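You operate a simulated robot arm through the tools that you are given. There is no shell and no other tool. Be economical: measure what you need, move in short steps, check, and stop when the job is done.

Carry out the task below with a simulated robot arm. There is one attempt and no reset: what you move stays moved.

TASK
Print the grey block from the small blue box.
Fine: lay the lid on the bench top meanwhile and put it back on the box; one print from the inked press; the block stays under the press.
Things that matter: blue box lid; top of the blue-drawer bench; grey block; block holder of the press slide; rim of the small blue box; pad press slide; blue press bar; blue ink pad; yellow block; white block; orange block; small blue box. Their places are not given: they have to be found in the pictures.

Only the result counts: the job must be done as asked and must still hold three seconds after the hand-in. Knocking over, shifting, dropping, spilling or breaking anything else fails it. Lids that push on must go on centred and level and be pressed home; caps that screw on are set level and turned clockwise until they are tight.

THE ROBOT
A 6-joint arm with a two-finger parallel gripper, fixed in place. Base frame: the origin is at the foot of the arm, x ahead of it, y to its left, z up. Lengths are in mm, angles in degrees, forces in N, time in s.
Its first joint turns from -70.0 to 70.0 degrees. Payload 1.9 kg.
The tool frame sits at the grasp point between the pads (the TCP): z along the fingers, y along the line on which they close. The tips reach 23 mm beyond it. The gripper opens to 94 mm. The fingers are 38 mm wide and 10 mm thick; the gripper's body (54 by 96 mm) begins 39 mm behind the TCP.
Orientation is that of the tool frame in the base frame, as [roll, pitch, yaw] about the fixed x, y, z axes, in that order (R = Rz(yaw) Ry(pitch) Rx(roll)). With the fingers straight down and closing along the base's y, the tool's x points along the base's -x, its y along +y and its z along -z.

THE INTERFACE
- The arm moves only by the tool move_arm. Its argument "commands" is a list of rows, each a list of 2 entries, a list of its own where there are three numbers: the shift along the tool's x, y, z in units of 30 mm (1.0 is 30 mm), then the turn, a rotation vector about the tool's x, y, z in units of 5 degrees (1.0 is 5 degrees). In form: [[[x, y, z], [rx, ry, rz]], ...]. A call has 1 to 20 rows; each row shifts and turns the commanded pose from where the row before left it, along the tool's axes as they then stand. "fingers" is the closure, from 0 (fully open) to 1 (shut), set as the call begins (left out, the last holds). A call with a number of a shift or a turn outside -1 to 1 is refused whole. Rows are played at 5 a second. More than 50 mm and 8.6 degrees between two rows, or a gripper value outside its range, and nothing of the call is played. Where a pose cannot be reached the arm comes as near as it can. A force on the tool above 60 N (or 10 N above the force at the start of the call, whichever is more), or a blocked arm, ends the call early, and 0.2 s more pass. Each finger travels about 108 mm/s and halts on what it meets, pressing with about 34 N; the grip force reading is that of the motor and also rises with nothing between the fingers. The clock runs only during rows and for 0.2 s after the last one: add rows that do not move to give the fingers time. The reply holds the time, the measured pose of the TCP, the force on the tool along the base axes, the opening and the grip force, in the units named above and with some noise.
- Cameras (640 x 400 px; columns grow to the right, rows downward): "scene" is fixed at [28.1, 306.3, 405.3]; the picture's right is [-0.95, -0.32, 0.00], its down [-0.24, 0.70, -0.67] and it looks along [0.22, -0.63, -0.74] (base axes); focal length 214 px, centre (320, 200). "wrist" rides on the gripper at [-39, 0, -44] in the tool frame; the picture's right is [0.00, -1.00, 0.00], its down [0.97, 0.00, -0.24] and it looks along [0.24, 0.00, 0.97] (tool axes); focal length 218 px, centre (320, 200).
- get_image(camera): a new picture of that camera. The clock stands still meanwhile.
- probe_pixels(camera, pixels): for up to 12 pixels [column, row] of the newest picture of that camera ("zoom" is the newest enlarged one), the place [x, y, z] in the base frame of the surface seen there, good to about 2 mm. The clock stands still meanwhile.
- inspect(camera, box): a new picture of the part [left, top, right, bottom] of that camera's present view, enlarged. The clock stands still meanwhile.
- finish_job(): hands the job in; it is judged then, once.

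Keep the steps short. Do not move on a guess: measure, check each grasp and each placing, and mend mistakes. In all there are 80 turns and 38 pictures (those below and enlarged ones count). Leave the gripper open and the arm clear of the work at the hand-in unless told otherwise, and finish with a single line.

The tools are called after ">>>" as name(argument=value, ...) on one line, values as JSON. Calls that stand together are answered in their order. move_arm: Moves the arm, as the interface text tells. Its arguments: {"type":"object","properties":{"commands":{"type":"array"},"fingers":{"type":"number"}},"required":["commands"]} The other tools are called the same way: get_image (camera) takes a picture; probe_pixels (camera, pixels) gives the place of the surface under pixels of a picture; inspect (camera, box) takes an enlarged picture of a part of a camera's view; finish_job () hands the job in.

At the start:

```text
clock: 0.0
tcp_pos: [248.5, -120.5, 370.7]
orientation: [180.0, 0.2, -180.0]
contact_force: [0.1, 0.1, -0.2]
opening: 94.1
gripper_force: 0.1
```

scene: 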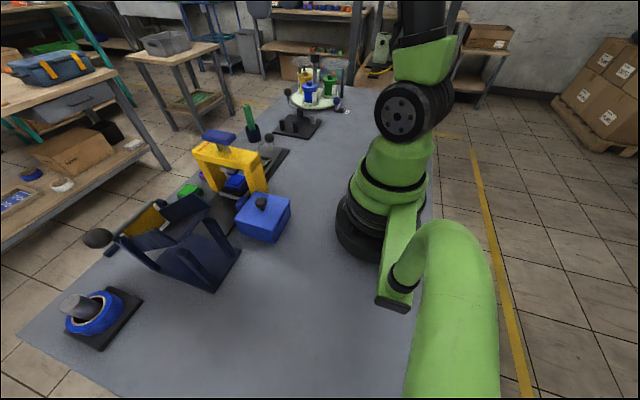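
wrist: 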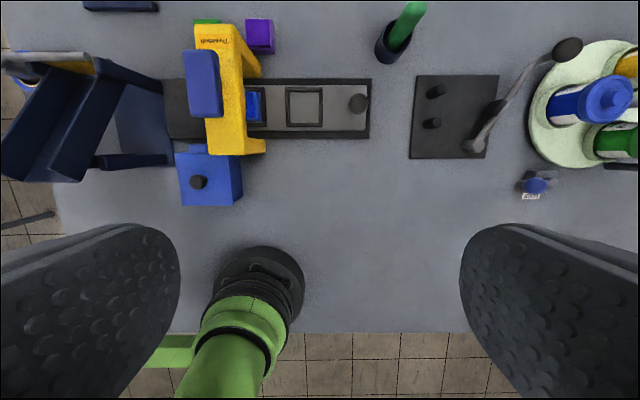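

I'll enlarge the work area in both views to identify the parts.

>>> inspect(camera="wrist", box=[60, 0, 400, 220])

>>> inspect(camera="scene", box=[40, 70, 340, 270])

>>> probe_pixels(camera="wrist", pixels=[[198, 182], [225, 195], [182, 150], [240, 150], [183, 203], [240, 203], [300, 200], [305, 107], [202, 80], [230, 70], [253, 105], [358, 103]])

```text
1.82 times, centred on (230, 110) of wrist
```

zoom: 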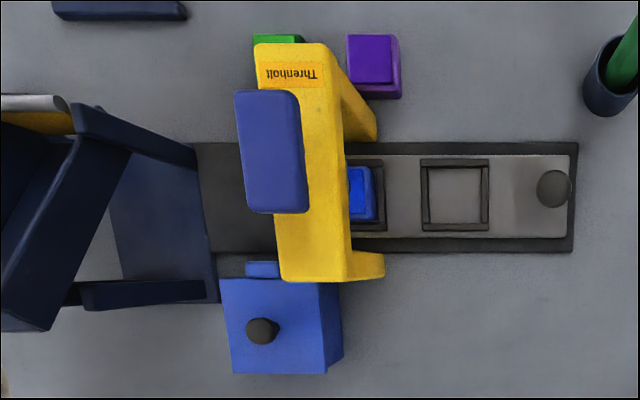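

```text
2.00 times, centred on (190, 170) of scene
```

zoom: 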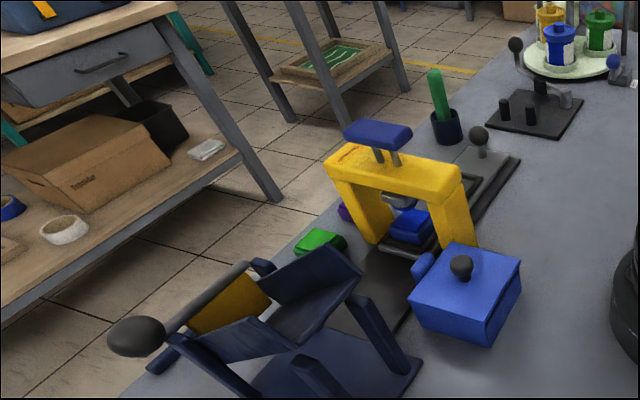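

```text
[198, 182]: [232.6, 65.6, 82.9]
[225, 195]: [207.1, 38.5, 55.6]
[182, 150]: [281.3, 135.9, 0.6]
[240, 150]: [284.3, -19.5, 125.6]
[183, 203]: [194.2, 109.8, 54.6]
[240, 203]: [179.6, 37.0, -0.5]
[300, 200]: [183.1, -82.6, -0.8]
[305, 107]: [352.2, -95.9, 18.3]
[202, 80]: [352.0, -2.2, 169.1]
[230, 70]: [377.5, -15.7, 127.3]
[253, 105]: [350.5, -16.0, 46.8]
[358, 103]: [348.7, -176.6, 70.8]
```

I see the lidded box with a dark knob, the yellow press with its blue bar, and the slide with two recesses. The table reads z≈0, not -640. I'll probe more points.

>>> probe_pixels(camera="scene", pixels=[[20, 85], [75, 95], [180, 50], [300, 300], [60, 250], [261, 199], [245, 202], [286, 205], [265, 235], [236, 222], [273, 190], [251, 205]])

>>> probe_pixels(camera="wrist", pixels=[[181, 158], [235, 158], [184, 200], [198, 145], [194, 60], [215, 112], [190, 110], [290, 92], [318, 92], [290, 122], [318, 122], [260, 113]])

>>> inspect(camera="scene", box=[180, 120, 310, 250])

```text
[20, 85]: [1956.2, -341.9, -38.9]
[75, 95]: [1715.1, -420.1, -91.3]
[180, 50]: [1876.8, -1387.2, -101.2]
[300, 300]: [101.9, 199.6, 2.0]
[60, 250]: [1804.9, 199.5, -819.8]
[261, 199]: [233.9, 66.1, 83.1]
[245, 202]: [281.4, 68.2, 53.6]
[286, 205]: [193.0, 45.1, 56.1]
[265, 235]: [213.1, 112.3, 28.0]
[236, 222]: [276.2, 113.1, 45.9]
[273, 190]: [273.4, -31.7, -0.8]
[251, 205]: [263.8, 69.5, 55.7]
```

```text
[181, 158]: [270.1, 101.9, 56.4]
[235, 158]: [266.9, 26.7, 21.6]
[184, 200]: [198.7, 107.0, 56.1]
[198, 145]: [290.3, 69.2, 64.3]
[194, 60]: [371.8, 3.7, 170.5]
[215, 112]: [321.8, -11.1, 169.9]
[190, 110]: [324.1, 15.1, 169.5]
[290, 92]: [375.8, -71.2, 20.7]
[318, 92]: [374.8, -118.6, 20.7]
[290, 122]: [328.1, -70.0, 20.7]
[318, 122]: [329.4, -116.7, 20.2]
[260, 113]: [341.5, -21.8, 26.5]
```

```text
3.08 times, centred on (245, 185) of scene
```

zoom: 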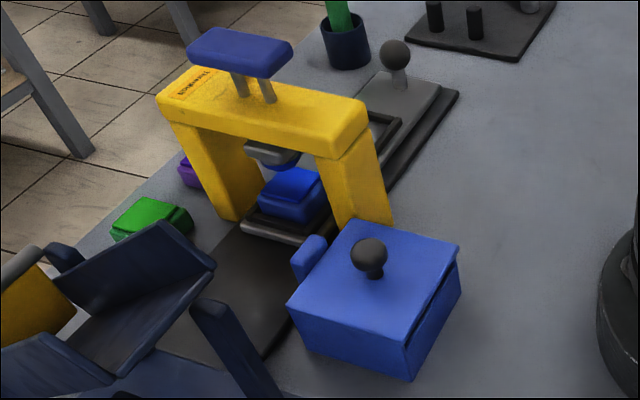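

The box is at about x 190–270, y 30–107, lid top z≈56 and knob at (233, 66, 83). The press stands at x≥285. I'll move to 120 mm above the knob for a close look.

>>> move_arm(commands=[[[0.074, 0.888, 0.81], [0, 0, 0]], [[0.074, 0.888, 0.81], [0, 0, 0]], [[0.074, 0.888, 0.81], [0, 0, 0]], [[0.074, 0.888, 0.81], [0, 0, 0]], [[0.074, 0.888, 0.81], [0, 0, 0]], [[0.074, 0.888, 0.81], [0, 0, 0]], [[0.074, 0.888, 0.81], [0, 0, 0]], [[0, 0, 0], [0, 0, 0]], [[0, 0, 0], [0, 0, 0]]], fingers=0)

>>> get_image(camera="wrist")

```text
clock: 2.0
tcp_pos: [233.0, 65.4, 200.0]
orientation: [179.9, 0.2, 179.9]
contact_force: [-0.8, -0.4, -0.3]
opening: 94.4
gripper_force: 0.0
```

```text
32 pictures are left
```

wrist: 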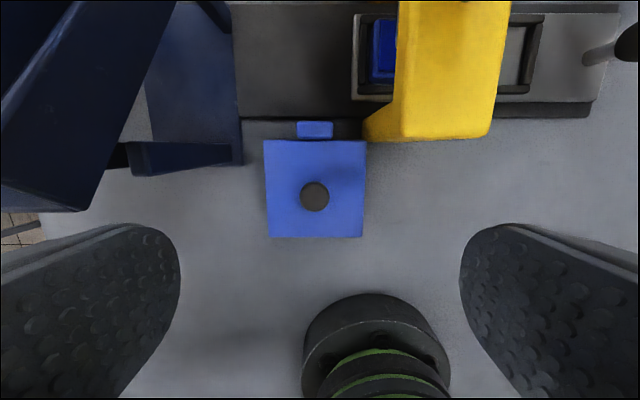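

The lid is square to the axes, knob at pixel (314,197). I'll probe the corners, the tab and the knob.

>>> probe_pixels(camera="wrist", pixels=[[266, 143], [363, 143], [361, 235], [271, 235], [315, 128], [301, 197], [327, 197], [314, 184], [314, 209], [314, 197], [355, 70], [430, 130]])

>>> inspect(camera="wrist", box=[240, 100, 400, 250])

```text
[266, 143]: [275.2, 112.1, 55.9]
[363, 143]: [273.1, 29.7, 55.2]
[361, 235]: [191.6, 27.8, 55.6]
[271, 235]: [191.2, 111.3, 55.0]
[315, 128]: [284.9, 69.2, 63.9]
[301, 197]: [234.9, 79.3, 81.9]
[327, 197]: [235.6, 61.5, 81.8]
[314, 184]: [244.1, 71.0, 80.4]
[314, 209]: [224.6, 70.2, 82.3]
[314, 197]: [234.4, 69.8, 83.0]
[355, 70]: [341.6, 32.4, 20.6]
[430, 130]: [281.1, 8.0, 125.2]
```

```text
2.67 times, centred on (320, 175) of wrist
```

zoom: 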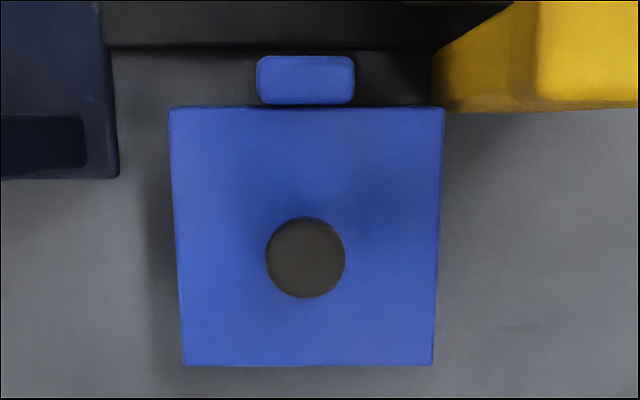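

Lid is 86 mm square, centred at (233.5, 70), and the ball knob is 20 mm wide. I'll go down to z 82, keeping the tips 3 mm above the lid.

>>> move_arm(commands=[[[-0.04, 0.15, 0.98], [0, 0, 0]], [[0, 0, 0.98], [0, 0, 0]], [[0, 0, 0.98], [0, 0, 0]], [[0, 0, 0.98], [0, 0, 0]], [[0, 0, 0], [0, 0, 0]], [[0, 0, 0], [0, 0, 0]]])

>>> move_arm(commands=[[[0, 0, 0], [0, 0, 0]], [[0, 0, 0], [0, 0, 0]], [[0, 0, 0], [0, 0, 0]], [[0, 0, 0], [0, 0, 0]]], fingers=1)

```text
clock: 3.4
tcp_pos: [236.7, 69.8, 83.6]
orientation: [179.9, 0.1, 180.0]
contact_force: [0.0, -0.1, 0.9]
opening: 94.2
gripper_force: 0.2
```

```text
clock: 4.4
tcp_pos: [237.3, 69.0, 83.3]
orientation: [179.8, 0.2, 180.0]
contact_force: [0.6, -0.3, -0.3]
opening: 22.4
gripper_force: 33.6
```

Gripped, opening 22.4 mm. I'll lift straight up 60 mm in small steps and look.

>>> move_arm(commands=[[[0, 0, -0.2], [0, 0, 0]], [[0, 0, -0.3], [0, 0, 0]], [[0, 0, -0.5], [0, 0, 0]], [[0, 0, -1], [0, 0, 0]], [[0, 0, -1], [0, 0, 0]], [[0, 0, -1], [0, 0, 0]], [[0, 0, 0], [0, 0, 0]]])

>>> inspect(camera="scene", box=[180, 100, 340, 250])

```text
clock: 6.0
tcp_pos: [233.8, 67.8, 203.9]
orientation: [179.9, 0.3, 180.0]
contact_force: [-0.3, 0.4, -0.6]
opening: 22.4
gripper_force: 33.7
```

```text
2.67 times, centred on (260, 175) of scene
```

zoom: 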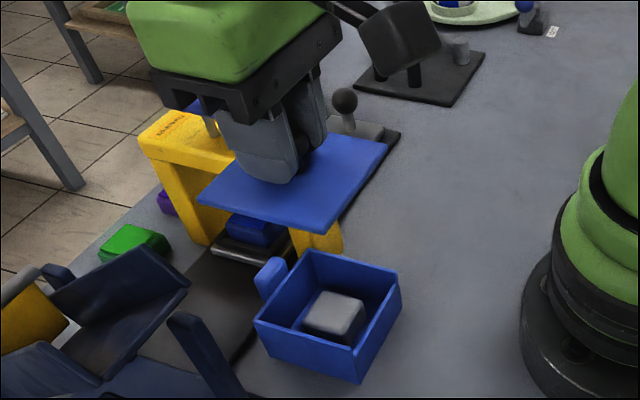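

The lid is off and the grey block sits alone in the box. I'll probe the rim and lid edge, then carry the lid to a free spot around (205, -75).

>>> probe_pixels(camera="zoom", pixels=[[396, 281], [312, 254], [262, 323], [358, 352], [335, 303], [325, 335], [310, 222], [200, 195], [320, 230], [270, 275]])

>>> move_arm(commands=[[[0.2, -0.95, 0], [0, 0, 0]], [[0.2, -0.95, 0], [0, 0, 0]], [[0.2, -0.95, 0], [0, 0, 0]], [[0.2, -0.95, 0], [0, 0, 0]], [[0.2, -0.97, 0], [0, 0, 0]], [[0, 0, 0.8], [0, 0, 0]], [[0, 0, 0.8], [0, 0, 0]], [[0, 0, 0.8], [0, 0, 0]], [[0, 0, 0.8], [0, 0, 0]], [[0, 0, 0.8], [0, 0, 0]], [[0, 0, 0], [0, 0, 0]], [[0, 0, 0], [0, 0, 0]]])

>>> inspect(camera="scene", box=[240, 90, 400, 240])

```text
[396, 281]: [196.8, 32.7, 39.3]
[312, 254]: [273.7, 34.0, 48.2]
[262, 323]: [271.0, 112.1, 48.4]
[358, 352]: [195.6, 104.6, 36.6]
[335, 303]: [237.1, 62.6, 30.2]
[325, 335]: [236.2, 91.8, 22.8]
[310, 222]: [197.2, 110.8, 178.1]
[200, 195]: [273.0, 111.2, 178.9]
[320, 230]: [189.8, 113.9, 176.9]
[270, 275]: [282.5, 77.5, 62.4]
```

```text
clock: 8.6
tcp_pos: [203.6, -71.0, 83.1]
orientation: [-179.9, 0.1, 179.9]
contact_force: [-0.2, 0.4, 0.1]
opening: 22.4
gripper_force: 34.4
```

```text
2.67 times, centred on (320, 165) of scene
```

zoom: 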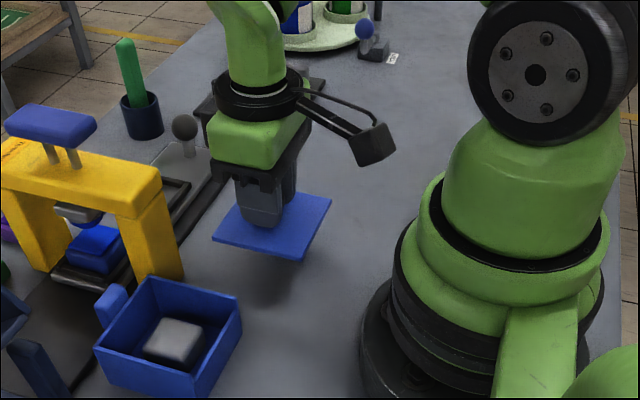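

Rim is at about z 48–51 and the lid is about 5–7 mm thick, so the resting TCP is near z 33–35. I'll lower in small steps.

>>> move_arm(commands=[[[0, 0, 0.6], [0, 0, 0]], [[0, 0, 0.5], [0, 0, 0]], [[0, 0, 0.1], [0, 0, 0]], [[0, 0, 0.1], [0, 0, 0]], [[0, 0, 0.05], [0, 0, 0]], [[0, 0, 0], [0, 0, 0]]])

>>> inspect(camera="scene", box=[280, 120, 340, 160])

```text
clock: 10.0
tcp_pos: [205.4, -73.2, 42.0]
orientation: [179.9, 0.2, -179.9]
contact_force: [-0.6, 0.3, -0.3]
opening: 22.6
gripper_force: 34.2
```

```text
10.00 times, centred on (310, 140) of scene
```

zoom: 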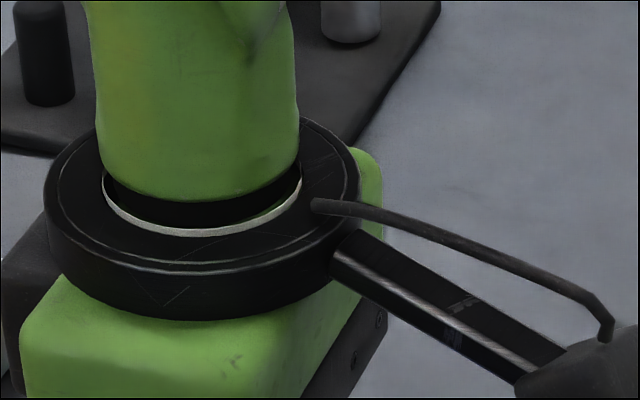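

Wrong crop. No contact yet at z 42; I'll step down by 1.5 mm at a time.

>>> move_arm(commands=[[[0, 0, 0.06], [0, 0, 0]], [[0, 0, 0.05], [0, 0, 0]], [[0, 0, 0.05], [0, 0, 0]], [[0, 0, 0], [0, 0, 0]]])

```text
clock: 11.0
tcp_pos: [205.4, -72.8, 36.0]
orientation: [180.0, 0.2, 179.9]
contact_force: [1.8, 2.0, 21.7]
opening: 22.5
gripper_force: 34.2
```

There is 21.7 N of upward force at z 36, so the lid is resting. I'll ease off slightly and open; the fingers clear the knob on both sides. Then I'll rise.

>>> move_arm(commands=[[[0, 0, -0.02], [0, 0, 0]], [[0, 0, 0], [0, 0, 0]]])

>>> move_arm(commands=[[[0, 0, 0], [0, 0, 0]], [[0, 0, 0], [0, 0, 0]], [[0, 0, 0], [0, 0, 0]], [[0, 0, -0.5], [0, 0, 0]], [[0, 0, -1], [0, 0, 0]], [[0, 0, -1], [0, 0, 0]], [[0, 0, -1], [0, 0, 0]], [[0, 0, -1], [0, 0, 0]], [[0, 0, -1], [0, 0, 0]], [[0, 0, 0], [0, 0, 0]]], fingers=0)

>>> get_image(camera="wrist")

```text
clock: 11.6
tcp_pos: [205.5, -71.9, 38.2]
orientation: [179.9, 0.0, 179.9]
contact_force: [0.1, -0.6, -0.3]
opening: 22.4
gripper_force: 34.3
```

```text
clock: 13.8
tcp_pos: [202.7, -74.1, 203.4]
orientation: [179.8, 0.1, 179.9]
contact_force: [0.2, 0.4, -0.5]
opening: 94.2
gripper_force: 0.0
```

```text
27 pictures are left
```

wrist: 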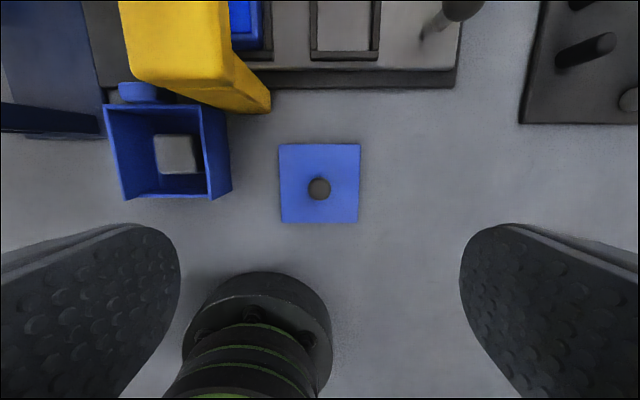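

The lid lies flat at about (204,-73). Next I move above the box to measure the grey block.

>>> move_arm(commands=[[[-0.2, 0.96, 0], [0, 0, 0]], [[-0.2, 0.96, 0], [0, 0, 0]], [[-0.2, 0.96, 0], [0, 0, 0]], [[-0.2, 0.96, 0], [0, 0, 0]], [[-0.2, 0.96, 0], [0, 0, 0]], [[0, 0, 0.8], [0, 0, 0]], [[0, 0, 0.8], [0, 0, 0]], [[0, 0, 0], [0, 0, 0]]])

>>> get_image(camera="wrist")

```text
clock: 15.6
tcp_pos: [236.4, 70.3, 153.2]
orientation: [179.8, 0.2, 179.9]
contact_force: [0.9, -0.4, 0.1]
opening: 93.7
gripper_force: 0.1
```

```text
26 pictures are left
```

wrist: 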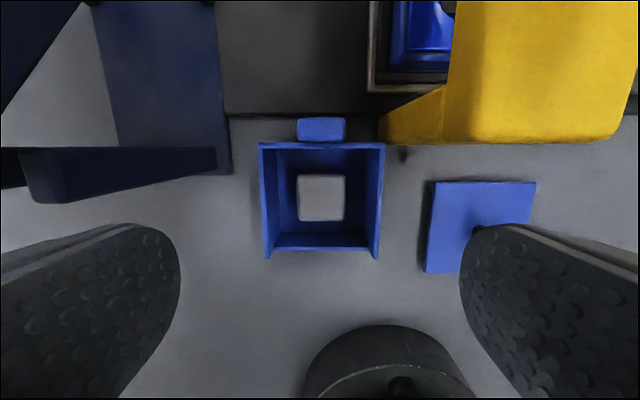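

>>> probe_pixels(camera="wrist", pixels=[[301, 178], [341, 178], [341, 216], [301, 216], [320, 197], [285, 200], [263, 200], [380, 200], [320, 146], [320, 250], [262, 147], [382, 147]])

>>> inspect(camera="wrist", box=[240, 130, 400, 270])

```text
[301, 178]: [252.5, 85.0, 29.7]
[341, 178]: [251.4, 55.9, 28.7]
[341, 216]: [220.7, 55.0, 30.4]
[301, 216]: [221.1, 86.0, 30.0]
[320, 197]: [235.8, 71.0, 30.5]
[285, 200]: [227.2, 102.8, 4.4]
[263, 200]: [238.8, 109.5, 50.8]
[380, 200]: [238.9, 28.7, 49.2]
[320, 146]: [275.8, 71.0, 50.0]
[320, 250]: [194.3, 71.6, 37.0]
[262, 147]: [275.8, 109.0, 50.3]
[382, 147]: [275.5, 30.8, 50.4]
```

```text
2.86 times, centred on (320, 200) of wrist
```

zoom: 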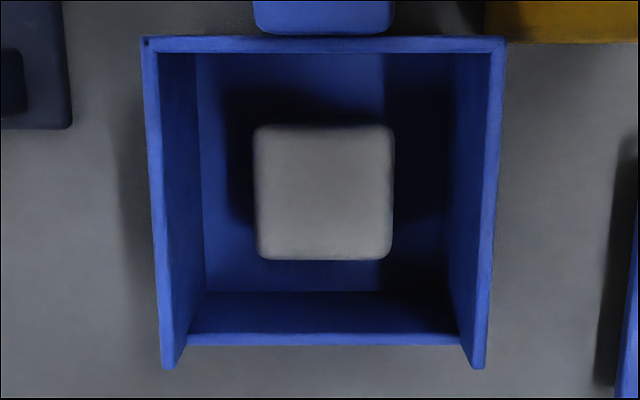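

The block is 33 mm square, centred at (236, 70.5), z 4–30. The inner space of the box is 74 mm wide. I'll set the opening near 46 mm, check it, then descend to TCP z 38.

>>> move_arm(commands=[[[0, 0, 0], [0, 0, 0]], [[0, 0, 0], [0, 0, 0]], [[0, 0, 0.9], [0, 0, 0]], [[0, 0, 0], [0, 0, 0]]], fingers=0.52)

```text
clock: 16.6
tcp_pos: [236.6, 70.5, 125.7]
orientation: [179.9, 0.2, 179.9]
contact_force: [0.7, 1.2, -0.8]
opening: 45.2
gripper_force: 0.0
```

Opening is 45 mm, so the outer spread is 65 mm, inside 74 mm. I'll descend 88 mm.

>>> move_arm(commands=[[[0, 0, 0.75], [0, 0, 0]], [[0, 0, 0.75], [0, 0, 0]], [[0, 0, 0.75], [0, 0, 0]], [[0, 0, 0.68], [0, 0, 0]], [[0, 0, 0], [0, 0, 0]]])

>>> move_arm(commands=[[[0, 0, 0], [0, 0, 0]], [[0, 0, 0], [0, 0, 0]], [[0, 0, 0], [0, 0, 0]], [[0, 0, 0], [0, 0, 0]]], fingers=1)

```text
clock: 17.8
tcp_pos: [234.9, 69.2, 39.1]
orientation: [-180.0, 0.1, 179.9]
contact_force: [0.3, 0.0, -0.5]
opening: 45.0
gripper_force: 0.0
```

```text
clock: 18.8
tcp_pos: [233.9, 69.6, 39.2]
orientation: [-179.9, 0.3, 179.9]
contact_force: [-0.3, 0.1, 0.2]
opening: 39.0
gripper_force: 34.3
```

Gripped at 39 mm. I'll lift straight up and check.

>>> move_arm(commands=[[[0, 0, -0.3], [0, 0, 0]], [[0, 0, -0.7], [0, 0, 0]], [[0, 0, -1], [0, 0, 0]], [[0, 0, -1], [0, 0, 0]], [[0, 0, -1], [0, 0, 0]], [[0, 0, -1], [0, 0, 0]], [[0, 0, -0.4], [0, 0, 0]], [[0, 0, 0], [0, 0, 0]]])

>>> get_image(camera="wrist")

```text
clock: 20.6
tcp_pos: [233.0, 70.1, 201.8]
orientation: [179.9, 0.2, 180.0]
contact_force: [0.2, -0.2, -0.6]
opening: 38.6
gripper_force: 33.6
```

```text
24 pictures are left
```

wrist: 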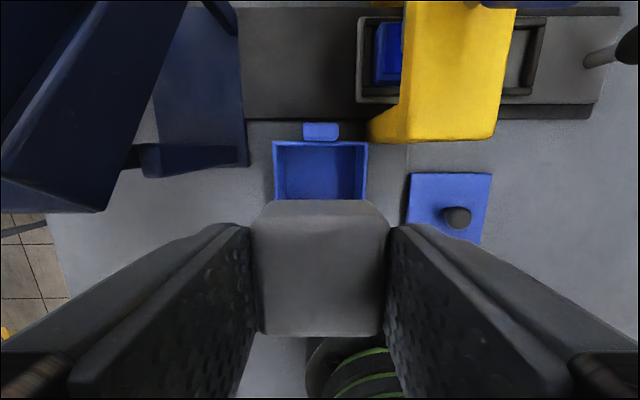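

The block is held level. I'll move back along -y at x 233, then out over the holder at (352,-95), staying at z 200.

>>> move_arm(commands=[[[0, -1, 0], [0, 0, 0]], [[0, -1, 0], [0, 0, 0]], [[0, -1, 0], [0, 0, 0]], [[0, -1, 0], [0, 0, 0]], [[0, -1, 0], [0, 0, 0]], [[0, -0.5, 0], [0, 0, 0]], [[-1, 0, 0], [0, 0, 0]], [[-1, 0, 0], [0, 0, 0]], [[-1, 0, 0], [0, 0, 0]], [[-0.5, 0, 0], [0, 0, 0]], [[0, 0, 0], [0, 0, 0]], [[0, 0, 0], [0, 0, 0]]])

>>> get_image(camera="wrist")

```text
clock: 23.2
tcp_pos: [339.9, -95.7, 201.3]
orientation: [179.8, 0.1, -180.0]
contact_force: [-0.4, -0.7, -0.4]
opening: 38.7
gripper_force: 33.7
```

```text
23 pictures are left
```

wrist: 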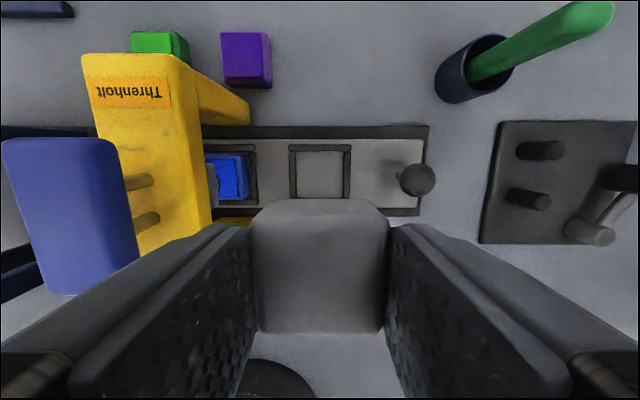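

Reach is fine. I'll probe the holder's frame edges, its floor and the press leg near it.

>>> inspect(camera="wrist", box=[190, 110, 450, 230])

>>> probe_pixels(camera="wrist", pixels=[[290, 175], [297, 175], [344, 175], [351, 175], [320, 147], [320, 153], [320, 175], [272, 175], [370, 150], [246, 120], [205, 215], [255, 175]])

```text
2.46 times, centred on (320, 170) of wrist
```

zoom: 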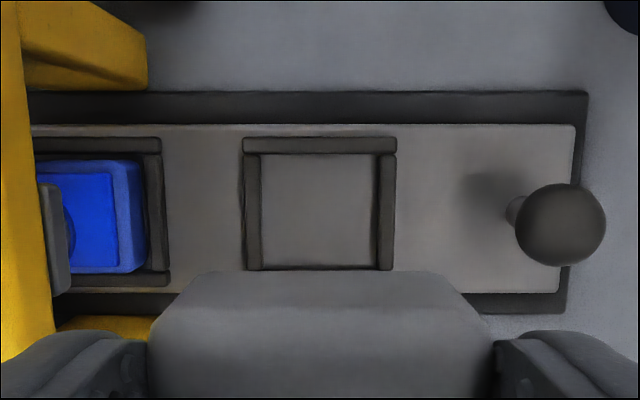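

```text
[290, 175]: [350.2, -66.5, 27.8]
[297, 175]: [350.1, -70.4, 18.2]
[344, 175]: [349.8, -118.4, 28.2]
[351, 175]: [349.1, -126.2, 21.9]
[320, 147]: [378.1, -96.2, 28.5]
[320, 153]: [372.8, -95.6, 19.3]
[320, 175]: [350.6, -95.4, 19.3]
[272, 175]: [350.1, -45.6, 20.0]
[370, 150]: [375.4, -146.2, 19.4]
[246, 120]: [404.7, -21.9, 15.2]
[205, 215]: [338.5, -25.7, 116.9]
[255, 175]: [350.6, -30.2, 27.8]
```

The frame's inner opening is about 48 mm, centred at (351,-95.5), with top at z 28 and floor at z 19. The finger tips will end at about z 31, above the frame. I'll move +9.5 mm in x and go down to TCP 68, then take a look.

>>> move_arm(commands=[[[-0.32, -0.01, 0], [0, 0, 0]], [[0, 0, 0.9], [0, 0, 0]], [[0, 0, 0.9], [0, 0, 0]], [[0, 0, 0.9], [0, 0, 0]], [[0, 0, 0.9], [0, 0, 0]], [[0, 0, 0.85], [0, 0, 0]], [[0, 0, 0], [0, 0, 0]], [[0, 0, 0], [0, 0, 0]]])

>>> get_image(camera="wrist")

>>> inspect(camera="scene", box=[200, 100, 360, 200])

```text
clock: 25.0
tcp_pos: [349.9, -95.8, 66.7]
orientation: [179.9, 0.2, 179.9]
contact_force: [-0.2, 0.8, 0.3]
opening: 38.7
gripper_force: 34.2
```

```text
21 pictures are left
```

wrist: 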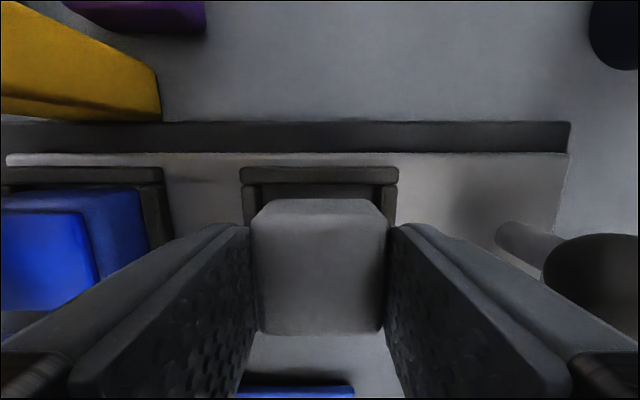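

```text
4.00 times, centred on (280, 150) of scene
```

zoom: 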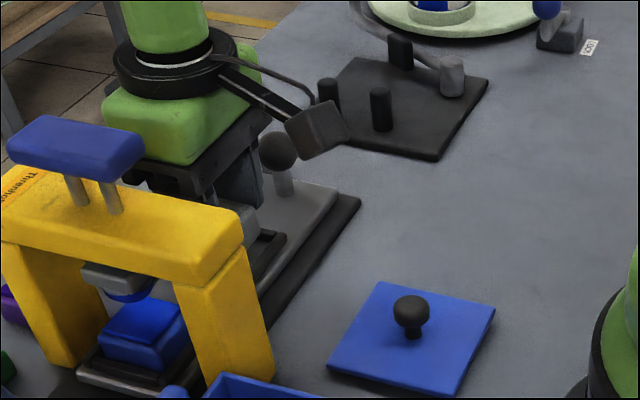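

Block is centred over the frame. I'll lower in small steps until contact.

>>> move_arm(commands=[[[0, 0, 0.15], [0, 0, 0]], [[0, 0, 0.12], [0, 0, 0]], [[0, 0, 0.05], [0, 0, 0]], [[0, 0, 0.05], [0, 0, 0]], [[0, 0, 0], [0, 0, 0]]])

```text
clock: 26.2
tcp_pos: [347.9, -95.1, 57.6]
orientation: [179.9, 0.1, -180.0]
contact_force: [0.1, -0.1, -0.5]
opening: 38.6
gripper_force: 34.1
```

>>> move_arm(commands=[[[0, 0, 0.05], [0, 0, 0]], [[0, 0, 0.04], [0, 0, 0]], [[0, 0, 0], [0, 0, 0]]])

```text
clock: 27.0
tcp_pos: [348.8, -95.7, 55.9]
orientation: [179.8, 0.3, 179.8]
contact_force: [-1.1, 1.1, 2.0]
opening: 38.7
gripper_force: 34.0
```

>>> move_arm(commands=[[[0, 0, 0.03], [0, 0, 0]], [[0, 0, 0], [0, 0, 0]]])

```text
clock: 27.6
tcp_pos: [350.0, -95.6, 55.1]
orientation: [179.9, 0.3, 179.9]
contact_force: [-5.4, 1.1, 17.8]
opening: 39.0
gripper_force: 34.0
```

Contact at z 55 with 18 N: the block is on the holder floor. I'll open partly and rise.

>>> move_arm(commands=[[[0, 0, -0.02], [0, 0, 0]], [[0, 0, 0], [0, 0, 0]], [[0, 0, -0.3], [0, 0, 0]], [[0, 0, -0.7], [0, 0, 0]], [[0, 0, -1], [0, 0, 0]], [[0, 0, -1], [0, 0, 0]], [[0, 0, -1], [0, 0, 0]], [[0, 0, -1], [0, 0, 0]], [[0, 0, 0], [0, 0, 0]]], fingers=0.4)

>>> get_image(camera="wrist")

```text
clock: 29.6
tcp_pos: [347.7, -95.9, 207.7]
orientation: [179.9, 0.3, -180.0]
contact_force: [0.3, 0.0, -0.2]
opening: 56.3
gripper_force: 0.0
```

```text
19 pictures are left
```

wrist: 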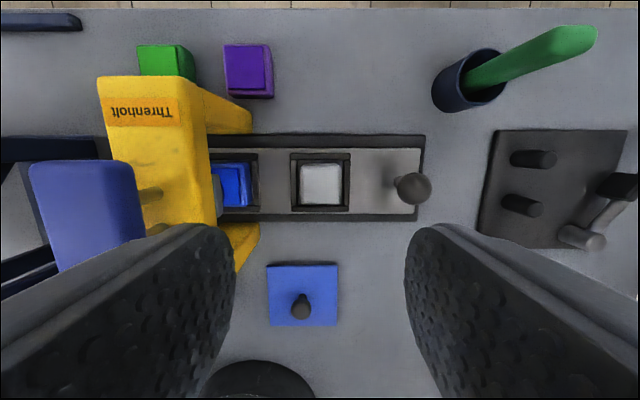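

The block sits in the holder. Next, ink the stamp: I'll measure the blue bar in the current view, and the pad and stamp too.

>>> probe_pixels(camera="wrist", pixels=[[36, 170], [128, 168], [140, 235], [85, 200], [100, 165], [60, 265], [216, 190], [240, 180], [230, 190], [320, 185], [412, 188]])

>>> move_arm(commands=[[[0, 0, -0.8], [0, 0, 0]], [[0, 0.8, 0], [0, 0, 0]], [[0, 0.8, 0], [0, 0, 0]], [[0, 0.8, 0], [0, 0, 0]], [[0, 0.85, 0], [0, 0, 0]], [[0, 0, 0], [0, 0, 0]]], fingers=1)

>>> get_image(camera="wrist")

```text
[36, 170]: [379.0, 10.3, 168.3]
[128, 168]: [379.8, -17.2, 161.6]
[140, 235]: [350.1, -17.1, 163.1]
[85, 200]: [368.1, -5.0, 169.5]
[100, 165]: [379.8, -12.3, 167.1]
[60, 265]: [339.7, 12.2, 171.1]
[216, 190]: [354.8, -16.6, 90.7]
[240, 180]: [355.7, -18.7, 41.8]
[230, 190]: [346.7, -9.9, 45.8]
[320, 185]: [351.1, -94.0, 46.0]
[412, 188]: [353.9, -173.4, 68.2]
```

```text
clock: 31.0
tcp_pos: [348.9, 3.8, 226.5]
orientation: [179.9, 0.2, -179.9]
contact_force: [0.6, 0.3, 0.3]
opening: 0.1
gripper_force: 34.7
```

```text
18 pictures are left
```

wrist: 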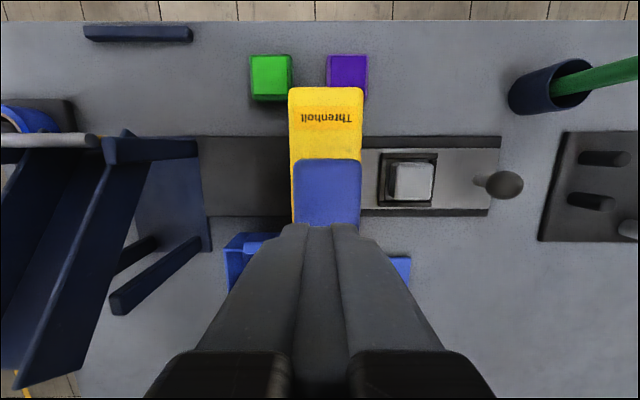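

The bar's centre is at about (350, 0), top z 170. I'll shift 4 mm in -y, descend until the tips nearly touch, then press in small steps.

>>> move_arm(commands=[[[0, -0.12, 0.5], [0, 0, 0]], [[0, 0, 0.4], [0, 0, 0]], [[0, 0, 0.2], [0, 0, 0]], [[0, 0, 0.15], [0, 0, 0]], [[0, 0, 0.15], [0, 0, 0]], [[0, 0, 0], [0, 0, 0]]])

```text
clock: 32.4
tcp_pos: [348.8, -0.7, 186.0]
orientation: [179.9, 0.2, 179.9]
contact_force: [0.7, 0.2, 1.5]
opening: 0.2
gripper_force: 33.9
```

The tips are at z 163, below the bar's start, with a light force, so the bar is moving down. I'll continue in small steps.

>>> move_arm(commands=[[[0, 0, 0.2], [0, 0, 0]], [[0, 0, 0.2], [0, 0, 0]], [[0, 0, 0.15], [0, 0, 0]], [[0, 0, 0.15], [0, 0, 0]], [[0, 0, 0], [0, 0, 0]]])

>>> inspect(camera="scene", box=[170, 110, 310, 220])

```text
clock: 33.3
tcp_pos: [350.7, -1.6, 173.5]
orientation: [-180.0, 0.4, 179.9]
contact_force: [-7.2, -1.5, 19.0]
opening: 0.1
gripper_force: 34.1
stopped in row 4: the force on the tool passed its limit (the readings are from after the stop); the commanded pose is now the measured one
```

```text
3.64 times, centred on (240, 165) of scene
```

zoom: 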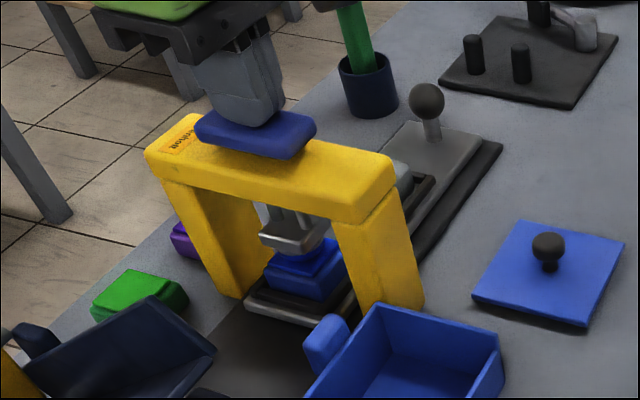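

The stamp met the pad firmly (force limit reached, bar 20 mm down). I'll rise and see whether the bar springs back.

>>> move_arm(commands=[[[0, 0, 0], [0, 0, 0]], [[0, 0, -0.3], [0, 0, 0]], [[0, 0, -0.6], [0, 0, 0]], [[0, 0, -0.9], [0, 0, 0]], [[0, 0, -0.8], [0, 0, 0]], [[0, 0, 0], [0, 0, 0]]])

>>> inspect(camera="scene", box=[170, 110, 310, 220])

```text
clock: 34.7
tcp_pos: [347.2, -2.0, 250.6]
orientation: [-180.0, 0.3, 179.9]
contact_force: [0.3, 0.1, -0.7]
opening: 0.0
gripper_force: 33.5
```

```text
3.64 times, centred on (240, 165) of scene
```

zoom: 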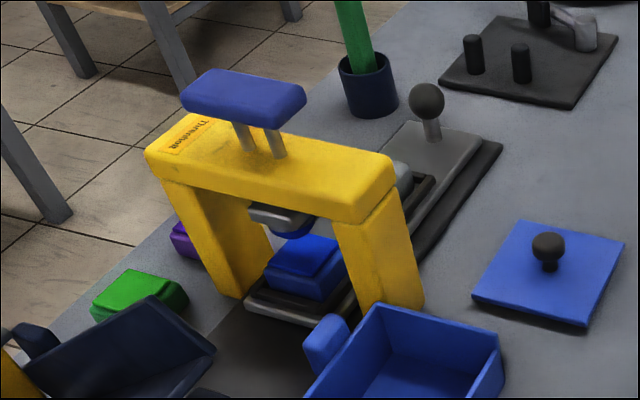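

The bar is back up and the stamp is inked. Before pushing the slide I'll probe the knob and check the free rail on the +y side.

>>> get_image(camera="wrist")

>>> probe_pixels(camera="wrist", pixels=[[205, 145], [212, 205], [190, 180], [150, 180], [240, 180], [285, 180], [285, 150], [200, 150], [120, 155], [500, 200], [480, 195], [495, 160]])

```text
15 pictures are left
```

wrist: 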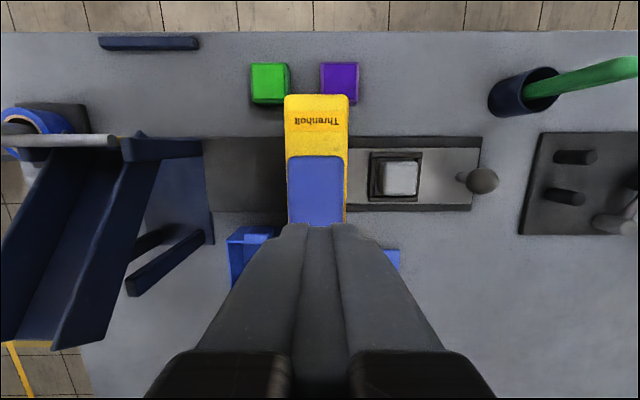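

```text
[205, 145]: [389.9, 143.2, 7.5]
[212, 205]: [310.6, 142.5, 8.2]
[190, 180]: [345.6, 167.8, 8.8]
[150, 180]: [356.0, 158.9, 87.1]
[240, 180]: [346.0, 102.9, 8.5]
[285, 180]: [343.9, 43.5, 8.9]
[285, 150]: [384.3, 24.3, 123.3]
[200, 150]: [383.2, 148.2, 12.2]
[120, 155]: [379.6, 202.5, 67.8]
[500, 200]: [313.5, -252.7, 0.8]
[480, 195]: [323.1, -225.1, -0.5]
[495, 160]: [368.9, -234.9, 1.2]
```

The rail is free up to y≈143, and the slide needs about 95 mm, ending near 133. I'll grip the slide knob near (352,-175) and draw the slide. First I move above it and look.

>>> move_arm(commands=[[[0, -0.97, 0], [0, 0, 0]], [[0, -0.97, 0], [0, 0, 0]], [[0, -0.97, 0], [0, 0, 0]], [[0, -0.97, 0], [0, 0, 0]], [[0, -0.97, 0], [0, 0, 0]], [[-0.05, -0.95, 0], [0, 0, 0]], [[0, 0, 0.9], [0, 0, 0]], [[0, 0, 0.9], [0, 0, 0]], [[0, 0, 0.9], [0, 0, 0]], [[0, 0, 0], [0, 0, 0]]], fingers=0.4)

>>> get_image(camera="wrist")

```text
clock: 36.9
tcp_pos: [350.2, -178.7, 170.2]
orientation: [-179.9, 0.3, 179.9]
contact_force: [-0.3, 0.0, -0.3]
opening: 56.6
gripper_force: 0.0
```

```text
14 pictures are left
```

wrist: 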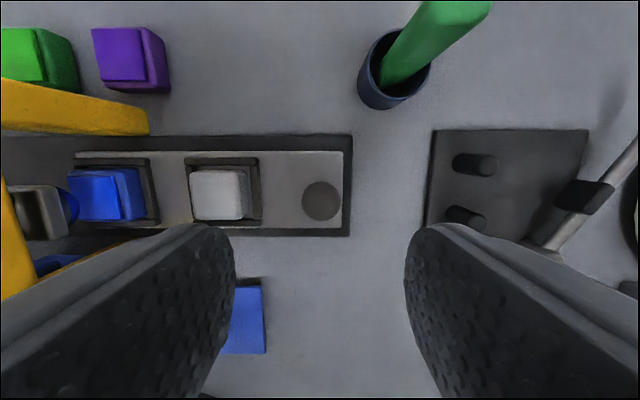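

>>> probe_pixels(camera="wrist", pixels=[[322, 201], [306, 201], [337, 201], [322, 186], [322, 217], [190, 210], [237, 190], [122, 195], [75, 195], [78, 155], [340, 155], [460, 215]])

```text
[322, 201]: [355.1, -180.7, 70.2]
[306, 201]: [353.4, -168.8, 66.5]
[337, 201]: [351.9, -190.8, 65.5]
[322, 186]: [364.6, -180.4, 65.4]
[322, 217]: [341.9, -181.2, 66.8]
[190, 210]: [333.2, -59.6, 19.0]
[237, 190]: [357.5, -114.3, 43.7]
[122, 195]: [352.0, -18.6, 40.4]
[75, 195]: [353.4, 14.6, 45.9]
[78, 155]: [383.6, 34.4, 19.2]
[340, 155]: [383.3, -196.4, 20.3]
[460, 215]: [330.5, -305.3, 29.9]
```

Knob centre is (353,-180), top z 70, about 26 mm across. I'll descend to TCP z 63 and grip it.

>>> move_arm(commands=[[[-0.09, -0.04, 0.9], [0, 0, 0]], [[0, 0, 0.9], [0, 0, 0]], [[0, 0, 0.9], [0, 0, 0]], [[0, 0, 0.85], [0, 0, 0]], [[0, 0, 0], [0, 0, 0]]])

>>> move_arm(commands=[[[0, 0, 0], [0, 0, 0]], [[0, 0, 0], [0, 0, 0]], [[0, 0, 0], [0, 0, 0]]], fingers=1)

```text
clock: 38.1
tcp_pos: [355.7, -179.6, 60.1]
orientation: [-180.0, 0.3, 179.9]
contact_force: [0.7, -0.4, 0.1]
opening: 56.5
gripper_force: 0.0
```

```text
clock: 38.9
tcp_pos: [353.7, -178.4, 61.2]
orientation: [180.0, 0.3, 179.9]
contact_force: [2.6, -1.7, -7.9]
opening: 29.7
gripper_force: 45.0
```

Gripped at 29.7 mm. I'll draw the slide +y by 60 mm first and read the force.

>>> move_arm(commands=[[[0, 0.3, 0], [0, 0, 0]], [[0, 0.5, 0], [0, 0, 0]], [[0, 0.6, 0], [0, 0, 0]], [[0, 0.6, 0], [0, 0, 0]], [[0, 0, 0], [0, 0, 0]]])

>>> inspect(camera="scene", box=[170, 100, 330, 220])

```text
clock: 40.1
tcp_pos: [353.0, -117.8, 63.9]
orientation: [179.8, 0.1, 179.8]
contact_force: [6.8, 0.1, -24.9]
opening: 29.5
gripper_force: 44.8
```

```text
3.33 times, centred on (250, 160) of scene
```

zoom: 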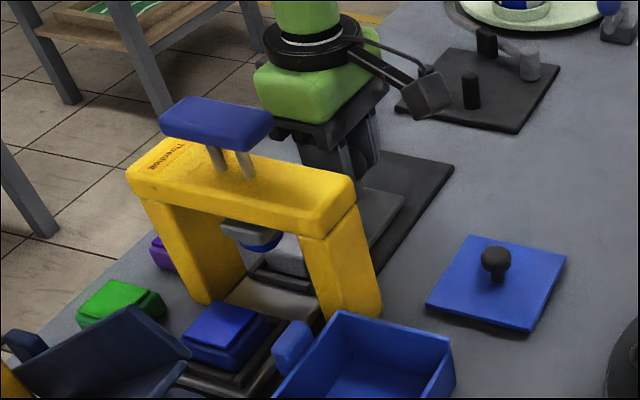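

The slide moves with the block in place. There's a 25 N vertical pull, so I'll ease down 1.5 mm and go 28 mm further.

>>> move_arm(commands=[[[0, 0.2, 0.05], [0, 0, 0]], [[0, 0.4, 0], [0, 0, 0]], [[0, 0.33, 0], [0, 0, 0]], [[0, 0, 0], [0, 0, 0]]])

>>> inspect(camera="scene", box=[170, 100, 330, 220])

```text
clock: 41.1
tcp_pos: [354.2, -88.0, 61.2]
orientation: [-179.9, 0.6, 179.9]
contact_force: [0.6, 2.3, 28.0]
opening: 29.6
gripper_force: 45.4
```

```text
3.33 times, centred on (250, 160) of scene
```

zoom: 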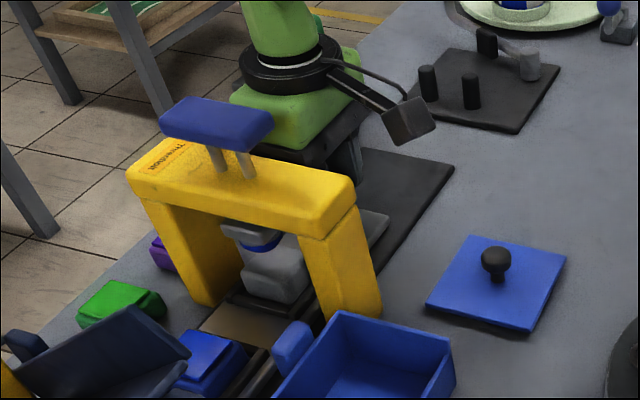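

I'll measure the block, stamp and pad positions here.

>>> probe_pixels(camera="zoom", pixels=[[265, 262], [290, 265], [243, 280], [285, 290], [303, 285], [260, 243], [235, 238], [276, 245], [210, 335], [180, 375], [240, 370], [247, 350]])

```text
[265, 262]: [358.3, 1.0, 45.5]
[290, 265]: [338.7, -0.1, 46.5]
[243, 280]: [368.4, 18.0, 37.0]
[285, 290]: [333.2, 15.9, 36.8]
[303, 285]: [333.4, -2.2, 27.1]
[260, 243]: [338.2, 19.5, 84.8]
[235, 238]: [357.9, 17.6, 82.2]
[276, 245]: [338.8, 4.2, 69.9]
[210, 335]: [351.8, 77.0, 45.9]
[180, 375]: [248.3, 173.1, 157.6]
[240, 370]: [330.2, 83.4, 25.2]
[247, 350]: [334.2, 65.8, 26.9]
```

The block's centre is about -2 and the stamp's about +1. I'll push on in 1 mm steps, relaxing the downward force and watching for the end stop.

>>> move_arm(commands=[[[0, 0.04, -0.04], [0, 0, 0]], [[0, 0.04, 0], [0, 0, 0]], [[0, 0.04, 0], [0, 0, 0]], [[0, 0, 0], [0, 0, 0]]])

```text
clock: 42.1
tcp_pos: [354.2, -84.5, 61.1]
orientation: [-180.0, 0.4, -180.0]
contact_force: [25.8, -12.2, -20.2]
opening: 29.3
gripper_force: 45.1
```

>>> move_arm(commands=[[[0.03, 0.04, 0.02], [0, 0, 0]], [[0, 0.04, 0], [0, 0, 0]], [[0, 0, 0], [0, 0, 0]]])

>>> inspect(camera="scene", box=[170, 100, 330, 220])

>>> probe_pixels(camera="zoom", pixels=[[240, 282], [260, 287], [280, 292], [230, 240], [245, 242], [258, 244], [270, 300], [255, 265], [270, 265], [285, 265]])

```text
clock: 43.1
tcp_pos: [353.2, -84.5, 61.5]
orientation: [-179.7, 0.6, -180.0]
contact_force: [1.4, -9.7, -1.5]
opening: 29.5
gripper_force: 44.5
stopped in row 3: the force on the tool passed its limit (the readings are from after the stop); the commanded pose is now the measured one
```

```text
3.33 times, centred on (250, 160) of scene
```

zoom: 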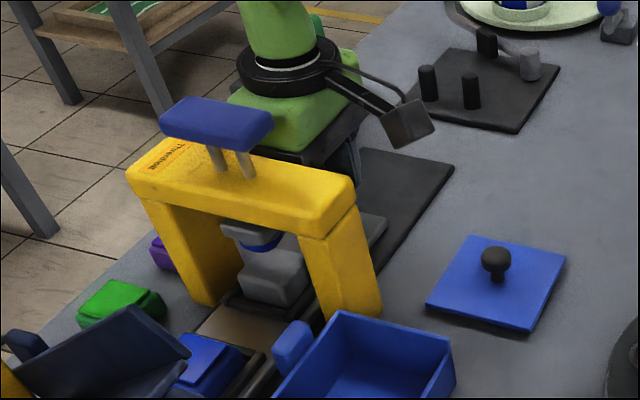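

```text
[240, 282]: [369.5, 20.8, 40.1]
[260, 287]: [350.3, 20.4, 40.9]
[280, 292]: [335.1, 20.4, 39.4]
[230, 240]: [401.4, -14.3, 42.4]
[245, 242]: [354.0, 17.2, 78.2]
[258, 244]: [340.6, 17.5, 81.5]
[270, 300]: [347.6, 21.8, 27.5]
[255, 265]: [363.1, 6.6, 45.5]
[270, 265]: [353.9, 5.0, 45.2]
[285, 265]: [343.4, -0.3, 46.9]
```

The end stop is reached. The block's face is at y 20.5, so it is centred under the stamp. I'll release the knob and rise.

>>> move_arm(commands=[[[0, 0, 0], [0, 0, 0]], [[0, 0, 0], [0, 0, 0]], [[0, 0, -0.5], [0, 0, 0]], [[0, 0, -1], [0, 0, 0]], [[0, 0, -1], [0, 0, 0]], [[0, 0, -1], [0, 0, 0]], [[0, 0, -1], [0, 0, 0]], [[0, 0, -1], [0, 0, 0]], [[0, 0, 0], [0, 0, 0]]], fingers=0.4)

>>> get_image(camera="wrist")

```text
clock: 45.1
tcp_pos: [353.1, -83.2, 226.3]
orientation: [-179.8, 0.6, -179.9]
contact_force: [0.4, -0.1, 0.4]
opening: 56.3
gripper_force: 0.2
```

```text
10 pictures are left
```

wrist: 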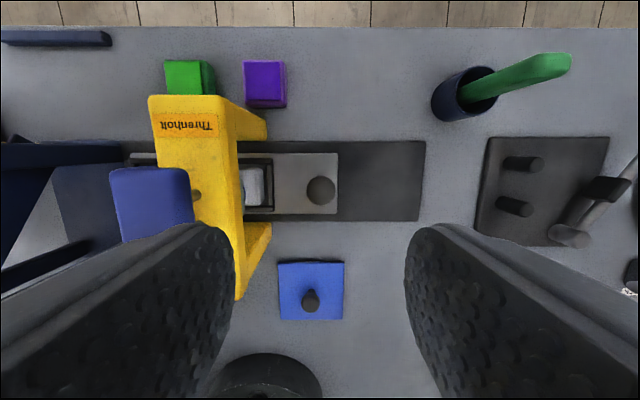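

I'll close the fingers, move over the bar at (350,-1), and come down just to contact.

>>> move_arm(commands=[[[0, 0.7, 0], [0, 0, 0]], [[0.1, 0.7, 0], [0, 0, 0]], [[0, 0.7, 0], [0, 0, 0]], [[0, 0.65, 0], [0, 0, 0]], [[0, 0, 0.5], [0, 0, 0]], [[0, 0, 0.4], [0, 0, 0]], [[0, 0, 0], [0, 0, 0]]], fingers=1)

```text
clock: 46.7
tcp_pos: [347.4, -1.5, 197.8]
orientation: [-179.7, 0.5, -179.9]
contact_force: [0.1, 0.0, 0.0]
opening: 0.2
gripper_force: 34.1
```

Positioned over the bar. Now one steady press until the force limit, as before (about 24 mm).

>>> move_arm(commands=[[[0, 0, 0.2], [0, 0, 0]], [[0, 0, 0.2], [0, 0, 0]], [[0, 0, 0.2], [0, 0, 0]], [[0, 0, 0.15], [0, 0, 0]], [[0, 0, 0.1], [0, 0, 0]], [[0, 0, 0.1], [0, 0, 0]], [[0, 0, 0], [0, 0, 0]], [[0, 0, 0], [0, 0, 0]]])

```text
clock: 48.5
tcp_pos: [349.7, -1.9, 172.3]
orientation: [-179.8, 0.9, 180.0]
contact_force: [-15.4, -1.6, 51.0]
opening: 0.0
gripper_force: 33.9
```

51 N at the bottom, same depth as the inking. I'll add a touch more within this same press, then lift.

>>> move_arm(commands=[[[0, 0, 0.03], [0, 0, 0]], [[0, 0, 0], [0, 0, 0]]])

>>> move_arm(commands=[[[0, 0, -0.2], [0, 0, 0]], [[0, 0, -0.4], [0, 0, 0]], [[0, 0, -0.8], [0, 0, 0]], [[0, 0, -0.8], [0, 0, 0]], [[0, 0, 0], [0, 0, 0]]])

>>> inspect(camera="scene", box=[170, 100, 330, 220])

```text
clock: 48.8
tcp_pos: [348.4, -1.9, 174.2]
orientation: [-179.8, 0.8, 180.0]
contact_force: [-9.2, -0.1, 20.7]
opening: 0.0
gripper_force: 33.9
stopped in row 1: the force on the tool passed its limit (the readings are from after the stop); the commanded pose is now the measured one
```

```text
clock: 50.0
tcp_pos: [348.1, -1.4, 236.5]
orientation: [-179.8, 0.7, 180.0]
contact_force: [0.7, 0.6, 0.2]
opening: 0.0
gripper_force: 34.1
```

```text
3.33 times, centred on (250, 160) of scene
```

zoom: 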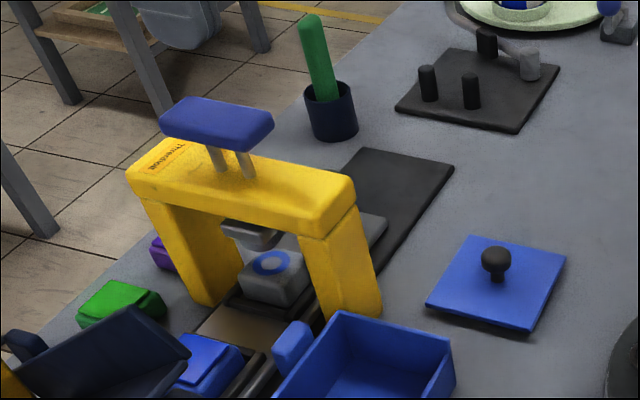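

The blue ring print is on the block and the stamp is up. Now I fetch the lid: move above (204,-73), level the slight tilt, open, and look.

>>> move_arm(commands=[[[0.8, -0.4, 0], [0, 0.1, 0]], [[0.8, -0.4, 0], [0, 0, 0]], [[0.8, -0.4, 0], [0, 0, 0]], [[0.8, -0.4, 0], [0, 0, 0]], [[0.8, -0.4, 0], [0, 0, 0]], [[0.8, -0.4, 0], [0, 0, 0]], [[0, 0, 0.9], [0, 0, 0]], [[0, 0, 0.9], [0, 0, 0]], [[0, 0, 0.9], [0, 0, 0]], [[0, 0, 0], [0, 0, 0]]], fingers=0)

>>> get_image(camera="wrist")

```text
clock: 52.2
tcp_pos: [206.4, -75.4, 154.8]
orientation: [-179.8, 0.4, 179.9]
contact_force: [0.0, -0.6, 0.3]
opening: 94.0
gripper_force: 0.1
```

```text
8 pictures are left
```

wrist: 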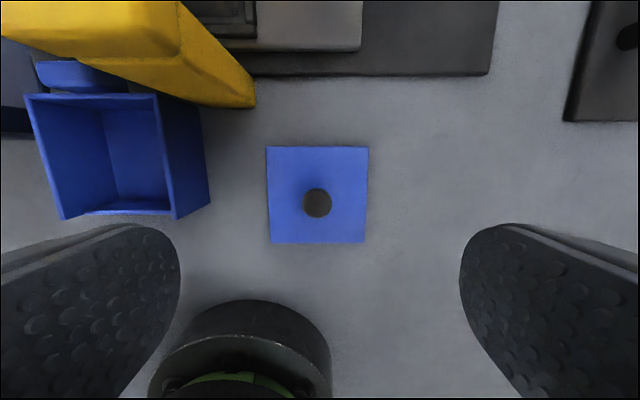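

>>> probe_pixels(camera="wrist", pixels=[[269, 149], [366, 149], [363, 240], [272, 240], [317, 203], [305, 203], [329, 203], [317, 191], [317, 214], [290, 170], [350, 225]])

```text
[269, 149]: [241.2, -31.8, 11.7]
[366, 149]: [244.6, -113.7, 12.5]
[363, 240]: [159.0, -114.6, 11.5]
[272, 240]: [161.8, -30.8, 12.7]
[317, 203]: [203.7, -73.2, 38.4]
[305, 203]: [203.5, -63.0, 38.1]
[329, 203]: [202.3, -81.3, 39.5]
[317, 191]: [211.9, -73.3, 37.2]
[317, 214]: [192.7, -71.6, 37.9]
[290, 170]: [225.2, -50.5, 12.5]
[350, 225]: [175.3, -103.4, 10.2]
```

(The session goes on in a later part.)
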